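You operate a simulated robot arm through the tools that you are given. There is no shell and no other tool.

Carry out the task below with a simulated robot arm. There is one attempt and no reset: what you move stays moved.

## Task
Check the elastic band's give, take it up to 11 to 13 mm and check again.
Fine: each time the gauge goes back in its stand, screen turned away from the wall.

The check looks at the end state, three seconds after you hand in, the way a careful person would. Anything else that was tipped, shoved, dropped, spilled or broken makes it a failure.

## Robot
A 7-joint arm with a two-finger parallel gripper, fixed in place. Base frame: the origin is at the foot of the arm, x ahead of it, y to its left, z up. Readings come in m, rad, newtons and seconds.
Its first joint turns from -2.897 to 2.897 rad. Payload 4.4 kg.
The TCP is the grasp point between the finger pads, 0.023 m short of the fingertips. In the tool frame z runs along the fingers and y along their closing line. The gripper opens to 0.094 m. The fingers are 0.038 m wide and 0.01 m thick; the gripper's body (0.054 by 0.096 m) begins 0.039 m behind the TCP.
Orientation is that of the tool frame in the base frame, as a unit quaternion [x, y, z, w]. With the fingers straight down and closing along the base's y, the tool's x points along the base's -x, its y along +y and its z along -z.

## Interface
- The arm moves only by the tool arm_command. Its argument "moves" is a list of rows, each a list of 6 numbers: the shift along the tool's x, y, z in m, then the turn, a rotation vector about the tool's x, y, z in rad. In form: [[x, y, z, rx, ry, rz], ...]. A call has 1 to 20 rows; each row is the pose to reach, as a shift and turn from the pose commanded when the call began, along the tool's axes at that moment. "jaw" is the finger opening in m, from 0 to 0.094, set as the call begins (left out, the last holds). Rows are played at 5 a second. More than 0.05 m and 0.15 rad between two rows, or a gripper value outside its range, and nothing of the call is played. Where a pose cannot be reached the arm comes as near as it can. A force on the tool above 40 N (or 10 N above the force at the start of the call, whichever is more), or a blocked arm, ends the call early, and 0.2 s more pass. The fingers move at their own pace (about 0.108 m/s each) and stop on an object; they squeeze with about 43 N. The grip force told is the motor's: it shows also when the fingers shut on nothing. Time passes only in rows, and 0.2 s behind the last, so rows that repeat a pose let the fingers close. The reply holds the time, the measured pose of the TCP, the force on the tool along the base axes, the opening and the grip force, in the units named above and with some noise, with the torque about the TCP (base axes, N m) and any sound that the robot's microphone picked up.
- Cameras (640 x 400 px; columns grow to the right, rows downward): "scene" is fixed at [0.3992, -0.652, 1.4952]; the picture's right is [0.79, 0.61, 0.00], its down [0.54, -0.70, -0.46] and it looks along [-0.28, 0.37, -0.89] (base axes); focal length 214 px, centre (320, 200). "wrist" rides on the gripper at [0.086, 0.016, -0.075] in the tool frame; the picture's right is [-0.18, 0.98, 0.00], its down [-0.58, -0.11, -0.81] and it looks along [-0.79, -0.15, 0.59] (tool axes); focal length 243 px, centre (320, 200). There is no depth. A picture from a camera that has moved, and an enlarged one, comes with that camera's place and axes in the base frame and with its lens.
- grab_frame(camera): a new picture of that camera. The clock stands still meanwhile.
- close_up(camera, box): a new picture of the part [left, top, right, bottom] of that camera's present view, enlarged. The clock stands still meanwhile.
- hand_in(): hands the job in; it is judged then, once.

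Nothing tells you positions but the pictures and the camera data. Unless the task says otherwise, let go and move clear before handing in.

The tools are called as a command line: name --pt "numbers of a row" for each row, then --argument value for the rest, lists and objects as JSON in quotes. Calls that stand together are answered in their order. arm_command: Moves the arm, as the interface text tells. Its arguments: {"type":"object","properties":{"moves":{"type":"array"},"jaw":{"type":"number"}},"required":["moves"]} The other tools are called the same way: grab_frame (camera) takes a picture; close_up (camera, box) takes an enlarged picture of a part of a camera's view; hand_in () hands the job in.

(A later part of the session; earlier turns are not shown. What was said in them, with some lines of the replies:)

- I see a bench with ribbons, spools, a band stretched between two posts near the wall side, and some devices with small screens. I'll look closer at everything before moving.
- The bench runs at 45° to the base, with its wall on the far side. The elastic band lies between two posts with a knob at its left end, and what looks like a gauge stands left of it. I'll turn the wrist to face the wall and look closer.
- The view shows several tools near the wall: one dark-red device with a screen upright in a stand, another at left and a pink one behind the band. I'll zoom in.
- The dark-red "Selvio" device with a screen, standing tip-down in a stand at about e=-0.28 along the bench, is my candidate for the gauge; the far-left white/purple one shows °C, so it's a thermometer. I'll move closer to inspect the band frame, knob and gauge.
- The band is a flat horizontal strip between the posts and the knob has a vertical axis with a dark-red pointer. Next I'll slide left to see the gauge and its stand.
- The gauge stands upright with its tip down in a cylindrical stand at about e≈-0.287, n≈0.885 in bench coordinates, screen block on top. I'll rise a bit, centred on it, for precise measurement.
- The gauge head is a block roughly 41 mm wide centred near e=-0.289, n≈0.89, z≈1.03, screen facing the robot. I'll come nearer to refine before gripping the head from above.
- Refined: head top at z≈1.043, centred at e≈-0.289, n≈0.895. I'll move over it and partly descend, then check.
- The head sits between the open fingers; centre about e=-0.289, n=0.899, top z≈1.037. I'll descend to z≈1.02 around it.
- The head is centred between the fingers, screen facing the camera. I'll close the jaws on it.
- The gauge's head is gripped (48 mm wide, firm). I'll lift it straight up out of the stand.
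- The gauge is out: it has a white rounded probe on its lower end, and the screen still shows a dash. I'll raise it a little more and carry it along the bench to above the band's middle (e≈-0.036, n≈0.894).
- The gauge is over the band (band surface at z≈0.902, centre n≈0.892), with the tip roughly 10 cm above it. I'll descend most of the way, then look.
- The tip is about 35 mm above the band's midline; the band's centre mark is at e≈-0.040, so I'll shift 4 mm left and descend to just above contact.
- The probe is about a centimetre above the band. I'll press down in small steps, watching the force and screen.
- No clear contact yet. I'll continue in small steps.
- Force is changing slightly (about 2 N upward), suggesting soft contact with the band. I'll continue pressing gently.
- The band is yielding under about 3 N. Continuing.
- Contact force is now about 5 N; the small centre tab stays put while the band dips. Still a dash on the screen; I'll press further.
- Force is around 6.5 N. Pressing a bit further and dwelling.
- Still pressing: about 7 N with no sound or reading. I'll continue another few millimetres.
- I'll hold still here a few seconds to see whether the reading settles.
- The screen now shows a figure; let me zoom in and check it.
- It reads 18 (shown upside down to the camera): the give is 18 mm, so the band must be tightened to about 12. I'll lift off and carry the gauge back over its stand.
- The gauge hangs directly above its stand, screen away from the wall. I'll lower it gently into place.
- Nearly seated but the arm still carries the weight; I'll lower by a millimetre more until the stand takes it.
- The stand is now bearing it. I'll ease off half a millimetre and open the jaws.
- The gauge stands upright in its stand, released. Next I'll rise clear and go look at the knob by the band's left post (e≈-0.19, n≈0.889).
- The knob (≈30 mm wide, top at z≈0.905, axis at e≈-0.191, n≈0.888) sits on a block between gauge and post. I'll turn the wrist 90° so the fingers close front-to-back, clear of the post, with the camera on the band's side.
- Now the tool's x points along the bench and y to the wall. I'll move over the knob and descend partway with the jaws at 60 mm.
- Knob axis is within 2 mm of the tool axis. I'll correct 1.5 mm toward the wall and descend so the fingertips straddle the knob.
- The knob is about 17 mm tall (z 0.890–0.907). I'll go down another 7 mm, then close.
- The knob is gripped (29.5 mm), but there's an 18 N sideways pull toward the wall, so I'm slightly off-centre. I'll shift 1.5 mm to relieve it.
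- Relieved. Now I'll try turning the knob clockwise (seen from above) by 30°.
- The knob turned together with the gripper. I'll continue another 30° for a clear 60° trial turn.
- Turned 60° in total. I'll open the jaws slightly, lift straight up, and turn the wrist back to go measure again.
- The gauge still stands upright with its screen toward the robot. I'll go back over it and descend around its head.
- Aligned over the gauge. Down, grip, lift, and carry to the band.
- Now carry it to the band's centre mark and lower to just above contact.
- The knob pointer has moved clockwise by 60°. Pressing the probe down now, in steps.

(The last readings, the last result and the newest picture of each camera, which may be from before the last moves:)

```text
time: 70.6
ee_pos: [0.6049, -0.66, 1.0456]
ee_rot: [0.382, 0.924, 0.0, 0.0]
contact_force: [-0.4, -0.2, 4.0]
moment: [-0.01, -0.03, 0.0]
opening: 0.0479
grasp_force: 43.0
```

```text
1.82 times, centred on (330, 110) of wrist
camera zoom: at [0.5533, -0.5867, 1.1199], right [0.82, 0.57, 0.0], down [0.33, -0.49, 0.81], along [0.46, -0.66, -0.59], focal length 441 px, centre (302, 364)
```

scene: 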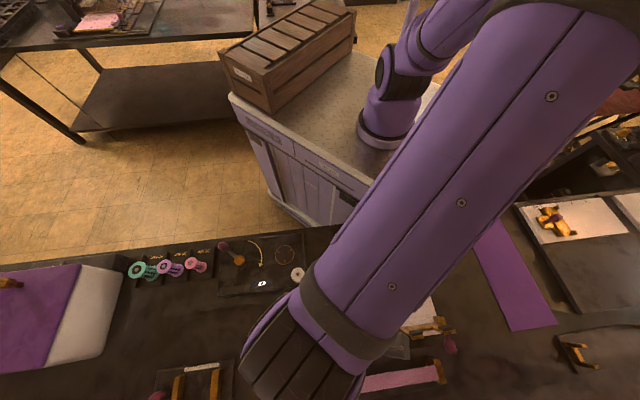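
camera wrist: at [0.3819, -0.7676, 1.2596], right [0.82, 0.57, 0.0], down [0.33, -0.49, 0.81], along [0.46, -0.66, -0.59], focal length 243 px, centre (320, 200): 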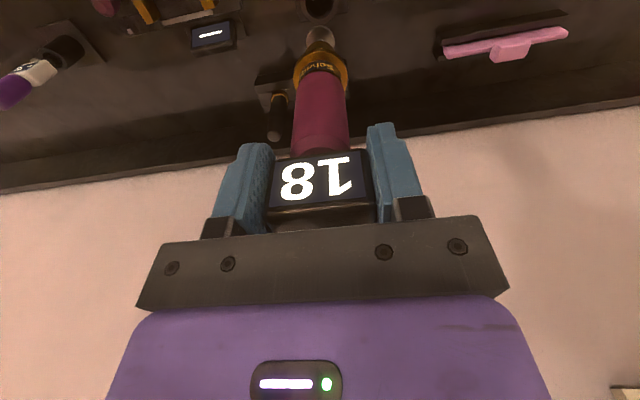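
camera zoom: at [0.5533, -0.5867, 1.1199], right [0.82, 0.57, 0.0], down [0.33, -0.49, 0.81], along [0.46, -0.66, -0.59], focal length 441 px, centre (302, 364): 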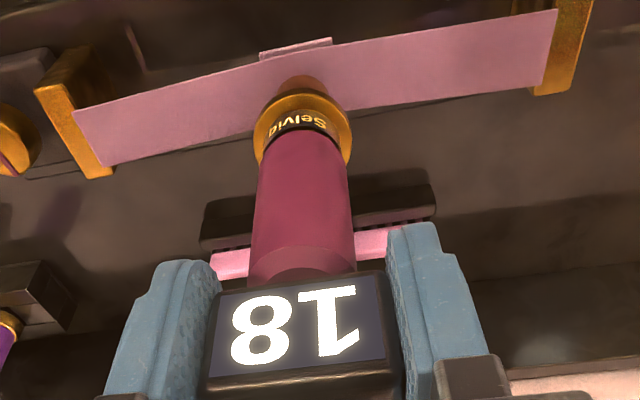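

arm_command --pt "0 0 0.003 0 0 0" --pt "0 0 0.007 0 0 0" --pt "0 0 0.007 0 0 0" --pt "0 0 0.007 0 0 0" --pt "0 0 0.007 0 0 0" --pt "0 0 0.007 0 0 0" --pt "0 0 0.007 0 0 0" --pt "0 0 0.007 0 0 0" --pt "0 0 0.007 0 0 0" --pt "0 0 0.007 0 0 0" --pt "0 0 0.007 0 0 0"

close_up --camera "wrist" --box '[220, 0, 440, 220]'

```text
time: 73.0
ee_pos: [0.6042, -0.659, 1.0378]
ee_rot: [0.382, 0.924, 0.0, -0.001]
contact_force: [1.2, -0.5, 5.8]
moment: [0.01, -0.02, 0.02]
opening: 0.0477
grasp_force: 42.8
```

```text
1.82 times, centred on (330, 110) of wrist
camera zoom: at [0.5532, -0.5867, 1.1132], right [0.82, 0.57, 0.0], down [0.33, -0.49, 0.81], along [0.46, -0.66, -0.59], focal length 441 px, centre (302, 364)
```

zoom: 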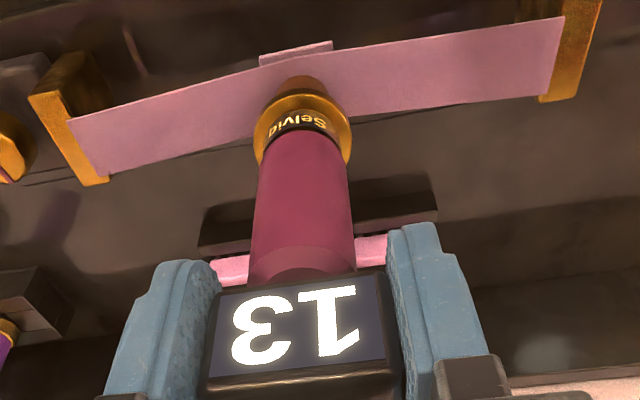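

close_up --camera "wrist" --box '[260, 140, 380, 220]'

```text
5.00 times, centred on (320, 180) of wrist
camera zoom: at [0.5532, -0.5867, 1.1132], right [0.82, 0.57, 0.0], down [0.33, -0.49, 0.81], along [0.46, -0.66, -0.59], focal length 1213 px, centre (320, 300)
```

zoom: 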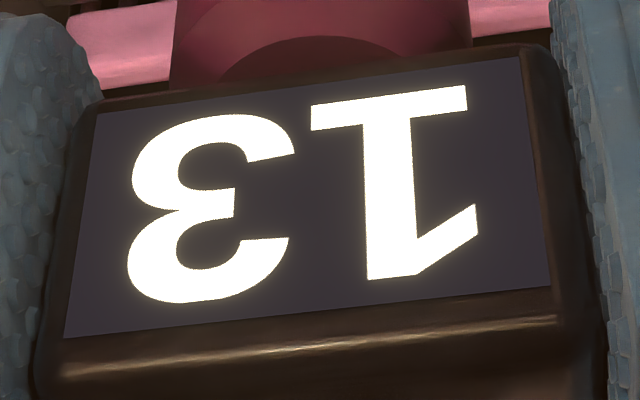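

It reads 13: the clockwise 60° took 5 mm off, but this is at the very edge of the range, so I'll go about 12° further for a safe 12. First the gauge goes back in its stand.

arm_command --pt "0 0 -0.01 0 0 0" --pt "0 0 -0.02 0 0 0" --pt "0 0 -0.035 0 0 0" --pt "0 0 -0.06 0 0 0" --pt "0 0 -0.09 0 0 0" --pt "0 0 -0.12 0 0 0" --pt "0 0 -0.147 0 0 0" --pt "0 0 -0.147 0 0 0"

arm_command --pt "0 -0.03 0 0 0 0" --pt "0 -0.06 0 0 0 0" --pt "0 -0.09 0 0 0 0" --pt "0 -0.12 0 0 0 0" --pt "0 -0.15 0 0 0 0" --pt "0 -0.18 0 0 0 0" --pt "-0.003 -0.21 0 0 0 0" --pt "-0.005 -0.235 0 0 0 0" --pt "-0.005 -0.249 0 0 0 0" --pt "-0.005 -0.249 0 0 0 0" --pt "-0.005 -0.249 0.03 0 0 0" --pt "-0.005 -0.249 0.055 0 0 0" --pt "-0.005 -0.249 0.055 0 0 0"

grab_frame --camera "wrist"

close_up --camera "wrist" --box '[240, 0, 420, 130]'

```text
time: 74.8
ee_pos: [0.6038, -0.6589, 1.1857]
ee_rot: [0.382, 0.924, -0.001, 0.0]
contact_force: [0.2, 0.4, -1.3]
moment: [0.0, 0.04, -0.02]
opening: 0.0479
grasp_force: 43.3
```

```text
time: 77.6
ee_pos: [0.432, -0.8389, 1.1286]
ee_rot: [0.381, 0.925, -0.001, 0.0]
contact_force: [-0.2, 0.8, -1.7]
moment: [-0.02, 0.01, 0.01]
opening: 0.0478
grasp_force: 42.9
```

```text
taken
camera wrist: at [0.3813, -0.7659, 1.2043], right [0.82, 0.57, 0.0], down [0.33, -0.49, 0.81], along [0.46, -0.66, -0.59], focal length 243 px, centre (320, 200)
```

wrist: 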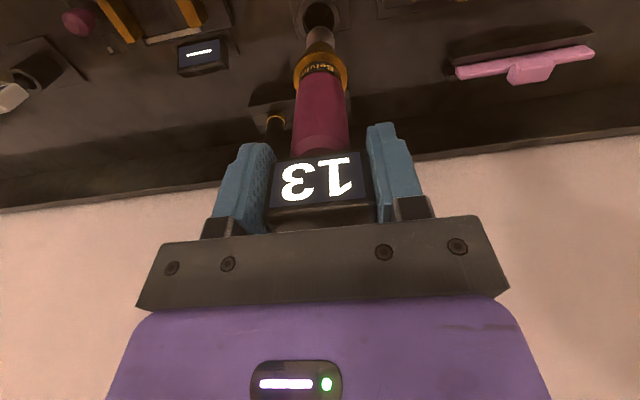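

```text
3.08 times, centred on (330, 65) of wrist
camera zoom: at [0.3813, -0.7659, 1.2043], right [0.82, 0.57, 0.0], down [0.33, -0.49, 0.81], along [0.46, -0.66, -0.59], focal length 746 px, centre (289, 615)
```

zoom: 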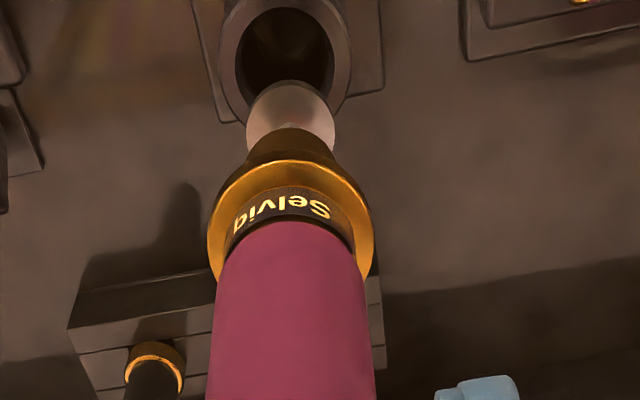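

Aligned over the stand as before. I'll lower it in, seat it and release.

arm_command --pt "0 0 0.015 0 0 0" --pt "0 0 0.03 0 0 0" --pt "0 0 0.045 0 0 0" --pt "0 0 0.06 0 0 0" --pt "0 0 0.075 0 0 0" --pt "0 0 0.09 0 0 0" --pt "0 0 0.1 0 0 0" --pt "0 0 0.107 0 0 0" --pt "0 0 0.11 0 0 0" --pt "0 0 0.11 0 0 0"

arm_command --pt "0 0 0 0 0 0" --pt "0 0 0 0 0 0" --pt "0 0 0 0 0 0" --pt "0 0 0 0 0 0" --jaw 0.094

grab_frame --camera "wrist"

```text
time: 79.8
ee_pos: [0.4325, -0.8397, 1.0199]
ee_rot: [0.382, 0.924, 0.0, 0.001]
contact_force: [0.1, 1.4, 7.9]
moment: [0.21, 0.01, -0.03]
opening: 0.0477
grasp_force: 43.2
```

```text
time: 80.8
ee_pos: [0.4317, -0.8411, 1.0192]
ee_rot: [0.382, 0.924, 0.0, 0.0]
contact_force: [0.3, -0.1, 0.0]
moment: [0.01, 0.01, 0.02]
opening: 0.0938
grasp_force: 0.0
```

```text
taken
camera wrist: at [0.3813, -0.7664, 1.0943], right [0.82, 0.57, 0.0], down [0.33, -0.49, 0.81], along [0.46, -0.66, -0.59], focal length 243 px, centre (320, 200)
```

wrist: 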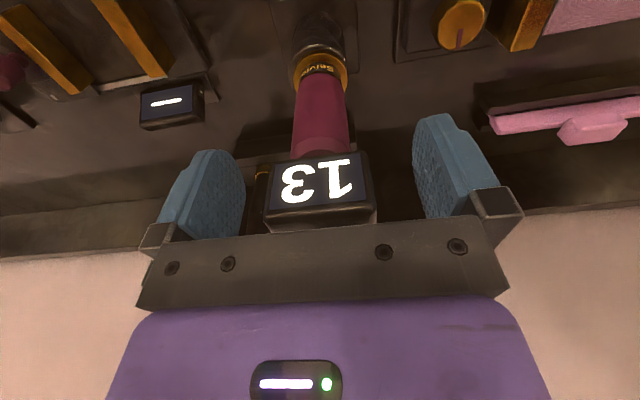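

Gauge back and released. Now up, over to the knob, and turn the wrist 90°.

arm_command --pt "0 0 -0.02 0 0 0" --pt "0 0 -0.05 0 0 0" --pt "0 0 -0.08 0 0 0" --pt "0 0 -0.1 0 0 0" --pt "0.003 0.03 -0.1 0 0 0" --pt "0.006 0.065 -0.1 0 0 0" --pt "0.008 0.097 -0.1 0 0 0" --pt "0.008 0.097 -0.1 0 0 0"

arm_command --pt "0 0 0 0 0 0.131" --pt "0 0 0 0 0 0.262" --pt "0 0 0 0 0 0.393" --pt "0 0 0 0 0 0.524" --pt "0 0 0 0 0 0.655" --pt "0 0 0 0 0 0.786" --pt "0 0 0 0 0 0.917" --pt "0 0 0 0 0 1.048" --pt "0 0 0 0 0 1.178" --pt "0 0 0 0 0 1.309" --pt "0 0 0 0 0 1.44" --pt "0 0 0 0 0 1.5708" --pt "0 0 0 0 0 1.5708" --jaw 0.06

arm_command --pt "0 0 0.04 0 0 0" --pt "0 0 0.08 0 0 0" --pt "0 0 0.12 0 0 0" --pt "0 0 0.15 0 0 0" --pt "0 0 0.15 0 0 0"

close_up --camera "wrist" --box '[240, 0, 420, 140]'

```text
time: 82.6
ee_pos: [0.4955, -0.7635, 1.1199]
ee_rot: [0.382, 0.924, 0.0, 0.0]
contact_force: [0.4, -0.1, 0.3]
moment: [0.02, -0.02, -0.02]
opening: 0.094
grasp_force: 0.0
```

```text
time: 85.4
ee_pos: [0.496, -0.764, 1.1201]
ee_rot: [0.924, 0.382, 0.0, 0.0]
contact_force: [0.2, -1.0, -0.4]
moment: [0.0, 0.03, 0.0]
opening: 0.0599
grasp_force: 0.1
```

```text
time: 86.6
ee_pos: [0.4941, -0.7661, 0.9708]
ee_rot: [0.923, 0.384, 0.0, -0.001]
contact_force: [-0.2, -0.5, 0.9]
moment: [0.03, 0.0, 0.01]
opening: 0.0601
grasp_force: 0.1
```

```text
2.86 times, centred on (330, 70) of wrist
camera zoom: at [0.5665, -0.7151, 1.0454], right [0.57, -0.82, 0.0], down [-0.49, -0.33, 0.81], along [-0.66, -0.46, -0.59], focal length 693 px, centre (291, 571)
```

zoom: 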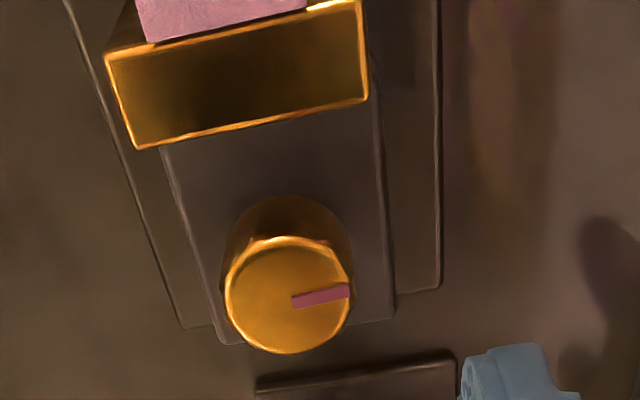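

Centred over the knob. Descend, grip, and turn 12° more clockwise.

arm_command --pt "0 0 0.015 0 0 0" --pt "0 0 0.03 0 0 0" --pt "0 0 0.042 0 0 0" --pt "0 0 0.05 0 0 0" --pt "0 0 0.053 0 0 0" --pt "0 0 0.053 0 0 0"

arm_command --pt "0 0 0 0 0 0" --pt "0 0 0 0 0 0" --pt "0 0 0 0 0 0" --pt "0 0 0 0 0 0" --jaw 0.01

arm_command --pt "0 0 0 0 0 0.05" --pt "0 0 0 0 0 0.1" --pt "0 0 0 0 0 0.15" --pt "0 0 0 0 0 0.2" --pt "0 0 0 0 0 0.21" --pt "0 0 0 0 0 0.21"

close_up --camera "wrist" --box '[220, 60, 420, 240]'

```text
time: 88.0
ee_pos: [0.4935, -0.7668, 0.9172]
ee_rot: [0.924, 0.383, -0.001, 0.0]
contact_force: [0.2, 0.0, -0.2]
moment: [0.02, -0.02, 0.02]
opening: 0.0601
grasp_force: 0.1
```

```text
time: 89.0
ee_pos: [0.4936, -0.7635, 0.9161]
ee_rot: [0.924, 0.383, 0.0, 0.0]
contact_force: [-4.2, 6.4, -1.5]
moment: [0.24, -0.02, -0.02]
opening: 0.0292
grasp_force: 45.2
```

```text
time: 90.4
ee_pos: [0.494, -0.7653, 0.9186]
ee_rot: [0.959, 0.284, 0.0, -0.001]
contact_force: [-7.9, 9.8, -6.0]
moment: [0.13, 0.17, -0.01]
opening: 0.0295
grasp_force: 44.8
```

```text
2.22 times, centred on (320, 150) of wrist
camera zoom: at [0.5746, -0.7311, 0.9919], right [0.38, -0.92, 0.0], down [-0.55, -0.23, 0.81], along [-0.75, -0.31, -0.59], focal length 539 px, centre (320, 311)
```

zoom: 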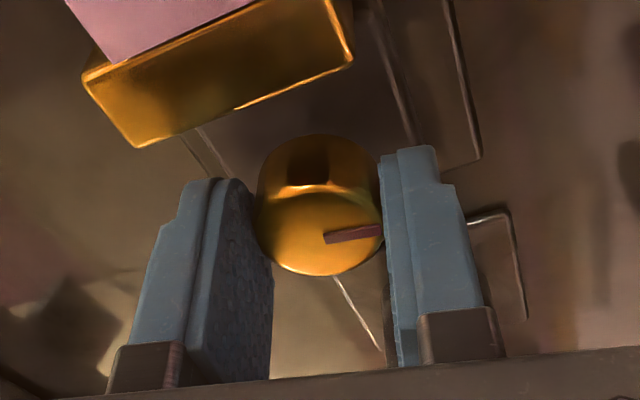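

Turned about 12° further. Release slightly, lift, and rotate the wrist back.

arm_command --pt "0 0 0 0 0 0" --pt "0 0 0 0 0 0" --pt "0 0 0 0 0 0" --pt "0 0 -0.015 0 0 0" --pt "0 0 -0.035 0 0 0" --pt "0 0 -0.07 0 0 0" --pt "0 0 -0.11 0 0 0" --pt "0 0 -0.15 0 0 0" --pt "0 0 -0.2 0 0 0" --pt "0 0 -0.2 0 0 0" --jaw 0.038

arm_command --pt "0 0 0 0 0 -0.131" --pt "0 0 0 0 0 -0.262" --pt "0 0 0 0 0 -0.393" --pt "0 0 0 0 0 -0.524" --pt "0 0 0 0 0 -0.655" --pt "0 0 0 0 0 -0.786" --pt "0 0 0 0 0 -0.917" --pt "0 0 0 0 0 -1.048" --pt "0 0 0 0 0 -1.178" --pt "0 0 0 0 0 -1.309" --pt "0 0 0 0 0 -1.44" --pt "0 0 0 0 0 -1.571" --pt "0 0 0 0 0 -1.7" --pt "0 0 0 0 0 -1.7808" --pt "0 0 0 0 0 -1.7808"

arm_command --pt "-0.002 -0.03 0 0 0 0" --pt "-0.005 -0.065 0 0 0 0" --pt "-0.008 -0.097 0 0 0 0" --pt "-0.008 -0.097 0 0 0 0" --pt "-0.008 -0.097 0.02 0 0 0" --pt "-0.008 -0.097 0.03 0 0 0" --pt "-0.008 -0.097 0.03 0 0 0" --jaw 0.094

grab_frame --camera "wrist"

```text
time: 92.6
ee_pos: [0.494, -0.7641, 1.1157]
ee_rot: [0.959, 0.284, 0.0, 0.0]
contact_force: [-0.1, 0.6, -0.1]
moment: [0.02, 0.02, 0.01]
opening: 0.038
grasp_force: 0.2
```

```text
time: 95.8
ee_pos: [0.4953, -0.7659, 1.1174]
ee_rot: [0.382, 0.924, -0.001, 0.0]
contact_force: [-0.2, -0.5, 0.1]
moment: [-0.01, -0.01, 0.04]
opening: 0.0381
grasp_force: 0.0
```

```text
time: 97.4
ee_pos: [0.4315, -0.8404, 1.0875]
ee_rot: [0.382, 0.924, 0.0, 0.0]
contact_force: [0.3, 0.2, -0.1]
moment: [-0.05, 0.01, 0.0]
opening: 0.0943
grasp_force: 0.1
```

```text
taken
camera wrist: at [0.381, -0.7671, 1.1614], right [0.82, 0.57, 0.0], down [0.33, -0.49, 0.81], along [0.46, -0.66, -0.59], focal length 243 px, centre (320, 200)
```

wrist: 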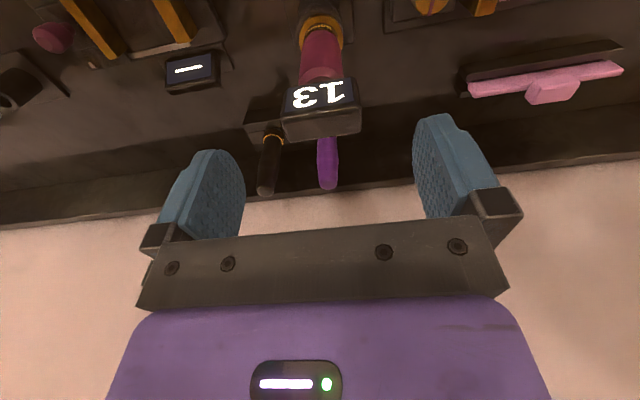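

Aligned over the gauge. Down, grip, lift and carry to the band for the second check.

arm_command --pt "0 0 0.02 0 0 0" --pt "0 0 0.04 0 0 0" --pt "0 0 0.055 0 0 0" --pt "0 0 0.067 0 0 0" --pt "0 0 0.067 0 0 0"

arm_command --pt "0 0 0 0 0 0" --pt "0 0 0 0 0 0" --pt "0 0 0 0 0 0" --pt "0 0 0 0 0 0" --jaw 0.02

arm_command --pt "0 0 -0.01 0 0 0" --pt "0 0 -0.03 0 0 0" --pt "0 0 -0.06 0 0 0" --pt "0 0 -0.09 0 0 0" --pt "0 0 -0.12 0 0 0" --pt "0 0 -0.15 0 0 0" --pt "0 0 -0.165 0 0 0" --pt "0 0 -0.165 0 0 0"

arm_command --pt "0 0.03 0 0 0 0" --pt "0 0.06 0 0 0 0" --pt "0 0.09 0 0 0 0" --pt "0 0.12 0 0 0 0" --pt "0 0.15 0 0 0 0" --pt "0 0.18 0 0 0 0" --pt "0.003 0.21 0 0 0 0" --pt "0.005 0.235 0 0 0 0" --pt "0.005 0.249 0 0 0 0" --pt "0.005 0.249 0 0 0 0" --pt "0.005 0.249 0.03 0 0 0" --pt "0.005 0.249 0.06 0 0 0" --pt "0.005 0.249 0.085 0 0 0" --pt "0.005 0.249 0.1 0 0 0" --pt "0.005 0.249 0.1 0 0 0"

grab_frame --camera "wrist"

```text
time: 98.6
ee_pos: [0.4317, -0.8385, 1.0197]
ee_rot: [0.382, 0.924, 0.0, 0.0]
contact_force: [-0.5, -0.6, -0.6]
moment: [0.01, 0.02, 0.0]
opening: 0.094
grasp_force: 0.1
```

```text
time: 99.6
ee_pos: [0.4315, -0.8399, 1.0188]
ee_rot: [0.382, 0.924, 0.0, 0.0]
contact_force: [-0.6, -0.2, -0.1]
moment: [0.02, 0.0, 0.02]
opening: 0.0477
grasp_force: 43.1
```

```text
time: 101.4
ee_pos: [0.4314, -0.8393, 1.1848]
ee_rot: [0.382, 0.924, 0.0, 0.001]
contact_force: [-0.7, -1.0, -1.5]
moment: [0.01, 0.01, 0.04]
opening: 0.0479
grasp_force: 42.9
```

```text
time: 104.6
ee_pos: [0.6048, -0.659, 1.0855]
ee_rot: [0.382, 0.924, 0.0, 0.0]
contact_force: [-1.2, 0.2, -2.4]
moment: [-0.01, -0.01, 0.01]
opening: 0.0475
grasp_force: 43.0
```

```text
taken
camera wrist: at [0.5539, -0.5862, 1.16], right [0.82, 0.57, 0.0], down [0.33, -0.49, 0.81], along [0.46, -0.66, -0.59], focal length 243 px, centre (320, 200)
```

wrist: 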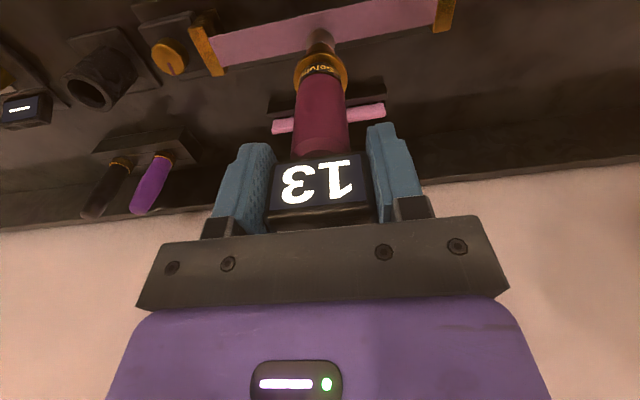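

The probe is over the band's centre again. I'll press to the same depth as before in small steps and hold.

arm_command --pt "0 0 0.005 0 0 0" --pt "0 0 0.01 0 0 0" --pt "0 0 0.014 0 0 0" --pt "0 0 0.018 0 0 0" --pt "0 0 0.022 0 0 0" --pt "0 0 0.026 0 0 0" --pt "0 0 0.03 0 0 0" --pt "0 0 0.034 0 0 0" --pt "0 0 0.037 0 0 0" --pt "0 0 0.04 0 0 0" --pt "0 0 0.04 0 0 0"

arm_command --pt "0 0 0.003 0 0 0" --pt "0 0 0.007 0 0 0" --pt "0 0 0.007 0 0 0" --pt "0 0 0.007 0 0 0" --pt "0 0 0.007 0 0 0" --pt "0 0 0.007 0 0 0" --pt "0 0 0.007 0 0 0" --pt "0 0 0.007 0 0 0" --pt "0 0 0.007 0 0 0" --pt "0 0 0.007 0 0 0" --pt "0 0 0.007 0 0 0" --pt "0 0 0.007 0 0 0" --pt "0 0 0.007 0 0 0"

close_up --camera "wrist" --box '[220, 0, 440, 220]'

```text
time: 107.0
ee_pos: [0.603, -0.6574, 1.0448]
ee_rot: [0.382, 0.924, -0.001, 0.0]
contact_force: [0.1, 0.2, 5.6]
moment: [0.03, -0.05, 0.01]
opening: 0.0478
grasp_force: 42.7
```

```text
time: 109.8
ee_pos: [0.603, -0.6596, 1.0381]
ee_rot: [0.383, 0.924, 0.0, 0.0]
contact_force: [0.5, 0.0, 6.5]
moment: [0.01, -0.01, 0.01]
opening: 0.0476
grasp_force: 43.2
```

```text
1.82 times, centred on (330, 110) of wrist
camera zoom: at [0.5537, -0.5868, 1.1128], right [0.82, 0.57, 0.0], down [0.33, -0.49, 0.81], along [0.46, -0.66, -0.59], focal length 441 px, centre (302, 364)
```

zoom: 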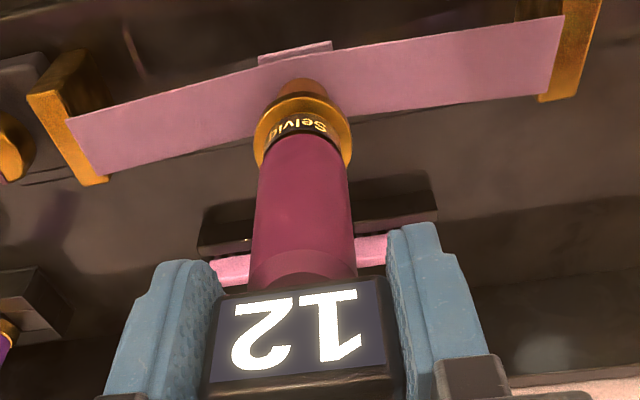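

It reads 12, right in the middle of the range. The head seems to have slid up a hair in the grip, so I'll seat it watching the force. Back to the stand.

arm_command --pt "0 0 -0.01 0 0 0" --pt "0 0 -0.02 0 0 0" --pt "0 0 -0.035 0 0 0" --pt "0 0 -0.06 0 0 0" --pt "0 0 -0.09 0 0 0" --pt "0 0 -0.12 0 0 0" --pt "0 0 -0.147 0 0 0" --pt "0 0 -0.147 0 0 0"

arm_command --pt "0 -0.03 0 0 0 0" --pt "0 -0.06 0 0 0 0" --pt "0 -0.09 0 0 0 0" --pt "0 -0.12 0 0 0 0" --pt "0 -0.15 0 0 0 0" --pt "0 -0.18 0 0 0 0" --pt "-0.003 -0.21 0 0 0 0" --pt "-0.005 -0.235 0 0 0 0" --pt "-0.005 -0.249 0 0 0 0" --pt "-0.005 -0.249 0 0 0 0" --pt "-0.005 -0.249 0.03 0 0 0" --pt "-0.005 -0.249 0.055 0 0 0" --pt "-0.005 -0.249 0.055 0 0 0"

grab_frame --camera "wrist"

close_up --camera "wrist" --box '[240, 0, 420, 130]'

```text
time: 111.6
ee_pos: [0.6054, -0.6595, 1.1858]
ee_rot: [0.382, 0.924, 0.001, 0.0]
contact_force: [-0.1, -1.3, -1.9]
moment: [-0.02, 0.02, 0.0]
opening: 0.0479
grasp_force: 43.1
```

```text
time: 114.4
ee_pos: [0.4312, -0.8399, 1.1294]
ee_rot: [0.382, 0.924, 0.0, 0.0]
contact_force: [-0.2, 0.8, -2.5]
moment: [0.0, -0.02, -0.01]
opening: 0.0477
grasp_force: 42.9
```

```text
taken
camera wrist: at [0.3814, -0.7667, 1.2047], right [0.82, 0.57, 0.0], down [0.34, -0.49, 0.81], along [0.46, -0.66, -0.59], focal length 243 px, centre (320, 200)
```

wrist: 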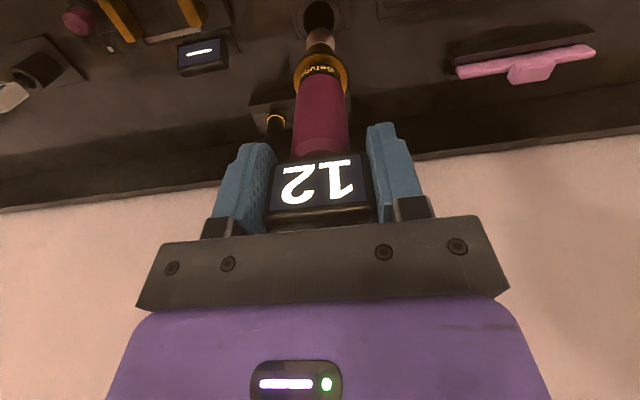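

```text
3.08 times, centred on (330, 65) of wrist
camera zoom: at [0.3814, -0.7667, 1.2047], right [0.82, 0.57, 0.0], down [0.34, -0.49, 0.81], along [0.46, -0.66, -0.59], focal length 746 px, centre (289, 615)
```

zoom: 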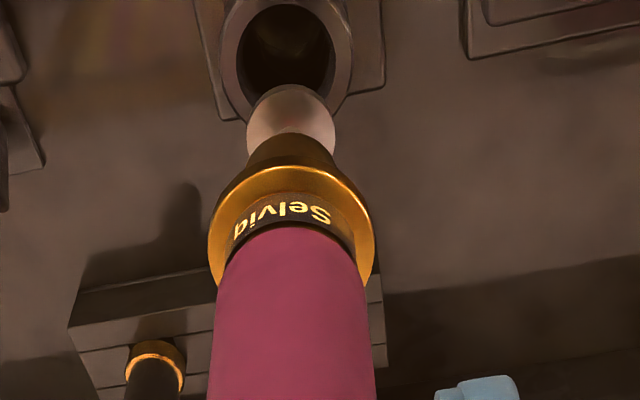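

Aligned over the stand. Lowering most of the way, then seating by force.

arm_command --pt "0 0 0.015 0 0 0" --pt "0 0 0.03 0 0 0" --pt "0 0 0.045 0 0 0" --pt "0 0 0.06 0 0 0" --pt "0 0 0.075 0 0 0" --pt "0 0 0.09 0 0 0" --pt "0 0 0.1 0 0 0" --pt "0 0 0.106 0 0 0" --pt "0 0 0.109 0 0 0" --pt "0 0 0.109 0 0 0"

arm_command --pt "0 0 0.0005 0 0 0" --pt "0 0 0.001 0 0 0" --pt "0 0 0.001 0 0 0"

```text
time: 116.6
ee_pos: [0.4323, -0.8388, 1.0212]
ee_rot: [0.382, 0.924, -0.001, 0.0]
contact_force: [-1.1, -0.2, -2.3]
moment: [0.0, 0.0, -0.01]
opening: 0.0477
grasp_force: 43.0
```

```text
time: 117.4
ee_pos: [0.4309, -0.8412, 1.0202]
ee_rot: [0.381, 0.924, 0.0, 0.0]
contact_force: [0.4, -0.4, -1.9]
moment: [0.02, 0.03, -0.01]
opening: 0.0475
grasp_force: 43.1
```

arm_command --pt "0 0 0.0005 0 0 0" --pt "0 0 0.0008 0 0 0" --pt "0 0 0.0008 0 0 0"

```text
time: 118.2
ee_pos: [0.4326, -0.8396, 1.0199]
ee_rot: [0.381, 0.924, 0.0, -0.001]
contact_force: [-0.4, -1.1, 1.9]
moment: [-0.01, -0.04, -0.02]
opening: 0.0477
grasp_force: 42.8
```

The stand now takes the weight lightly. Opening the jaws and checking.

arm_command --pt "0 0 0 0 0 0" --pt "0 0 0 0 0 0" --pt "0 0 0 0 0 0" --pt "0 0 0 0 0 0" --jaw 0.094

arm_command --pt "0 0 -0.02 0 0 0" --pt "0 0 -0.05 0 0 0" --pt "0 0 -0.09 0 0 0" --pt "0 0 -0.13 0 0 0" --pt "0.04 0 -0.15 0 0 0" --pt "0.08 0 -0.17 0 0 0" --pt "0.12 0 -0.19 0 0 0" --pt "0.16 0 -0.2 0 0 0" --pt "0.2 0 -0.2 0 0 0" --pt "0.2 0 -0.2 0 0 0"

grab_frame --camera "wrist"

close_up --camera "wrist" --box '[240, 80, 420, 220]'

grab_frame --camera "scene"

```text
time: 119.2
ee_pos: [0.4323, -0.8383, 1.0193]
ee_rot: [0.382, 0.924, 0.0, 0.0]
contact_force: [-0.7, 0.2, 0.3]
moment: [0.01, -0.02, 0.01]
opening: 0.0939
grasp_force: 0.1
```

```text
time: 121.4
ee_pos: [0.2897, -0.6973, 1.22]
ee_rot: [0.382, 0.924, 0.0, 0.0]
contact_force: [0.2, 0.4, -0.2]
moment: [0.02, 0.0, 0.02]
opening: 0.0939
grasp_force: 0.1
```

```text
taken
camera wrist: at [0.2389, -0.6246, 1.2941], right [0.82, 0.57, 0.0], down [0.34, -0.49, 0.81], along [0.46, -0.66, -0.59], focal length 243 px, centre (320, 200)
```

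wrist: 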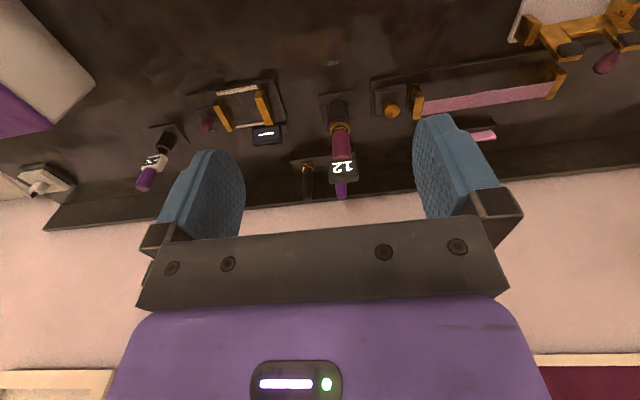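

```text
2.86 times, centred on (330, 150) of wrist
camera zoom: at [0.2389, -0.6246, 1.2941], right [0.82, 0.57, 0.0], down [0.34, -0.49, 0.81], along [0.46, -0.66, -0.59], focal length 693 px, centre (291, 343)
```

zoom: 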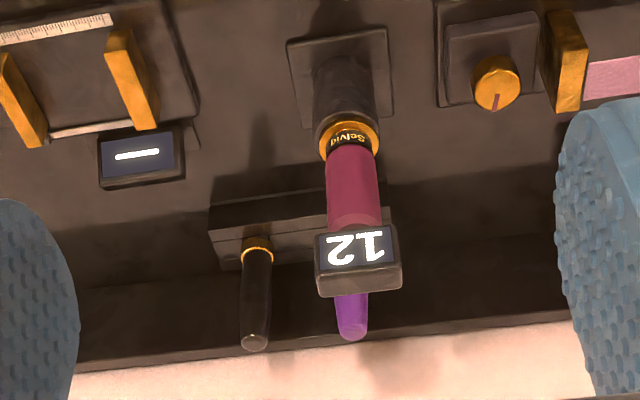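

```text
taken
```

scene: 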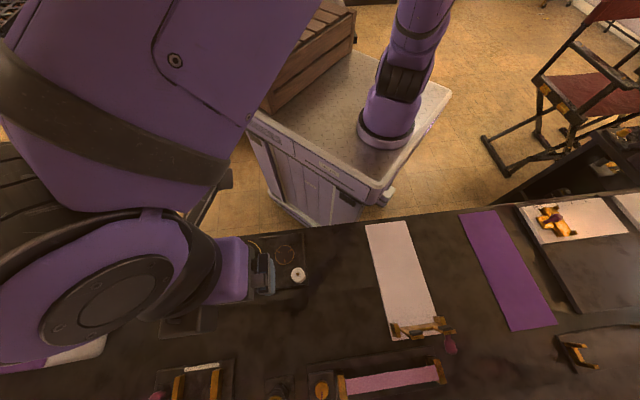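

The gauge is upright in its stand, screen facing away from the wall and reading 12. Everything else looks undisturbed and the arm is clear, so I'm handing in.

hand_in

```text
The job is handed in.
```

The elastic band now has 12 mm of give, in the middle of your 11 to 13 mm range, and the job is handed in.

- **First check:** the gauge read 18 mm.
- **Adjustment:** I turned the knob 60° clockwise and checked, which gave 13 mm. That was right at the limit, so I turned it about 12° further.
- **Final check:** the gauge read 12 mm.

After each of the three checks the gauge went back in its stand with its screen facing away from the wall. In the last pictures it stood upright there and nothing else looked disturbed.
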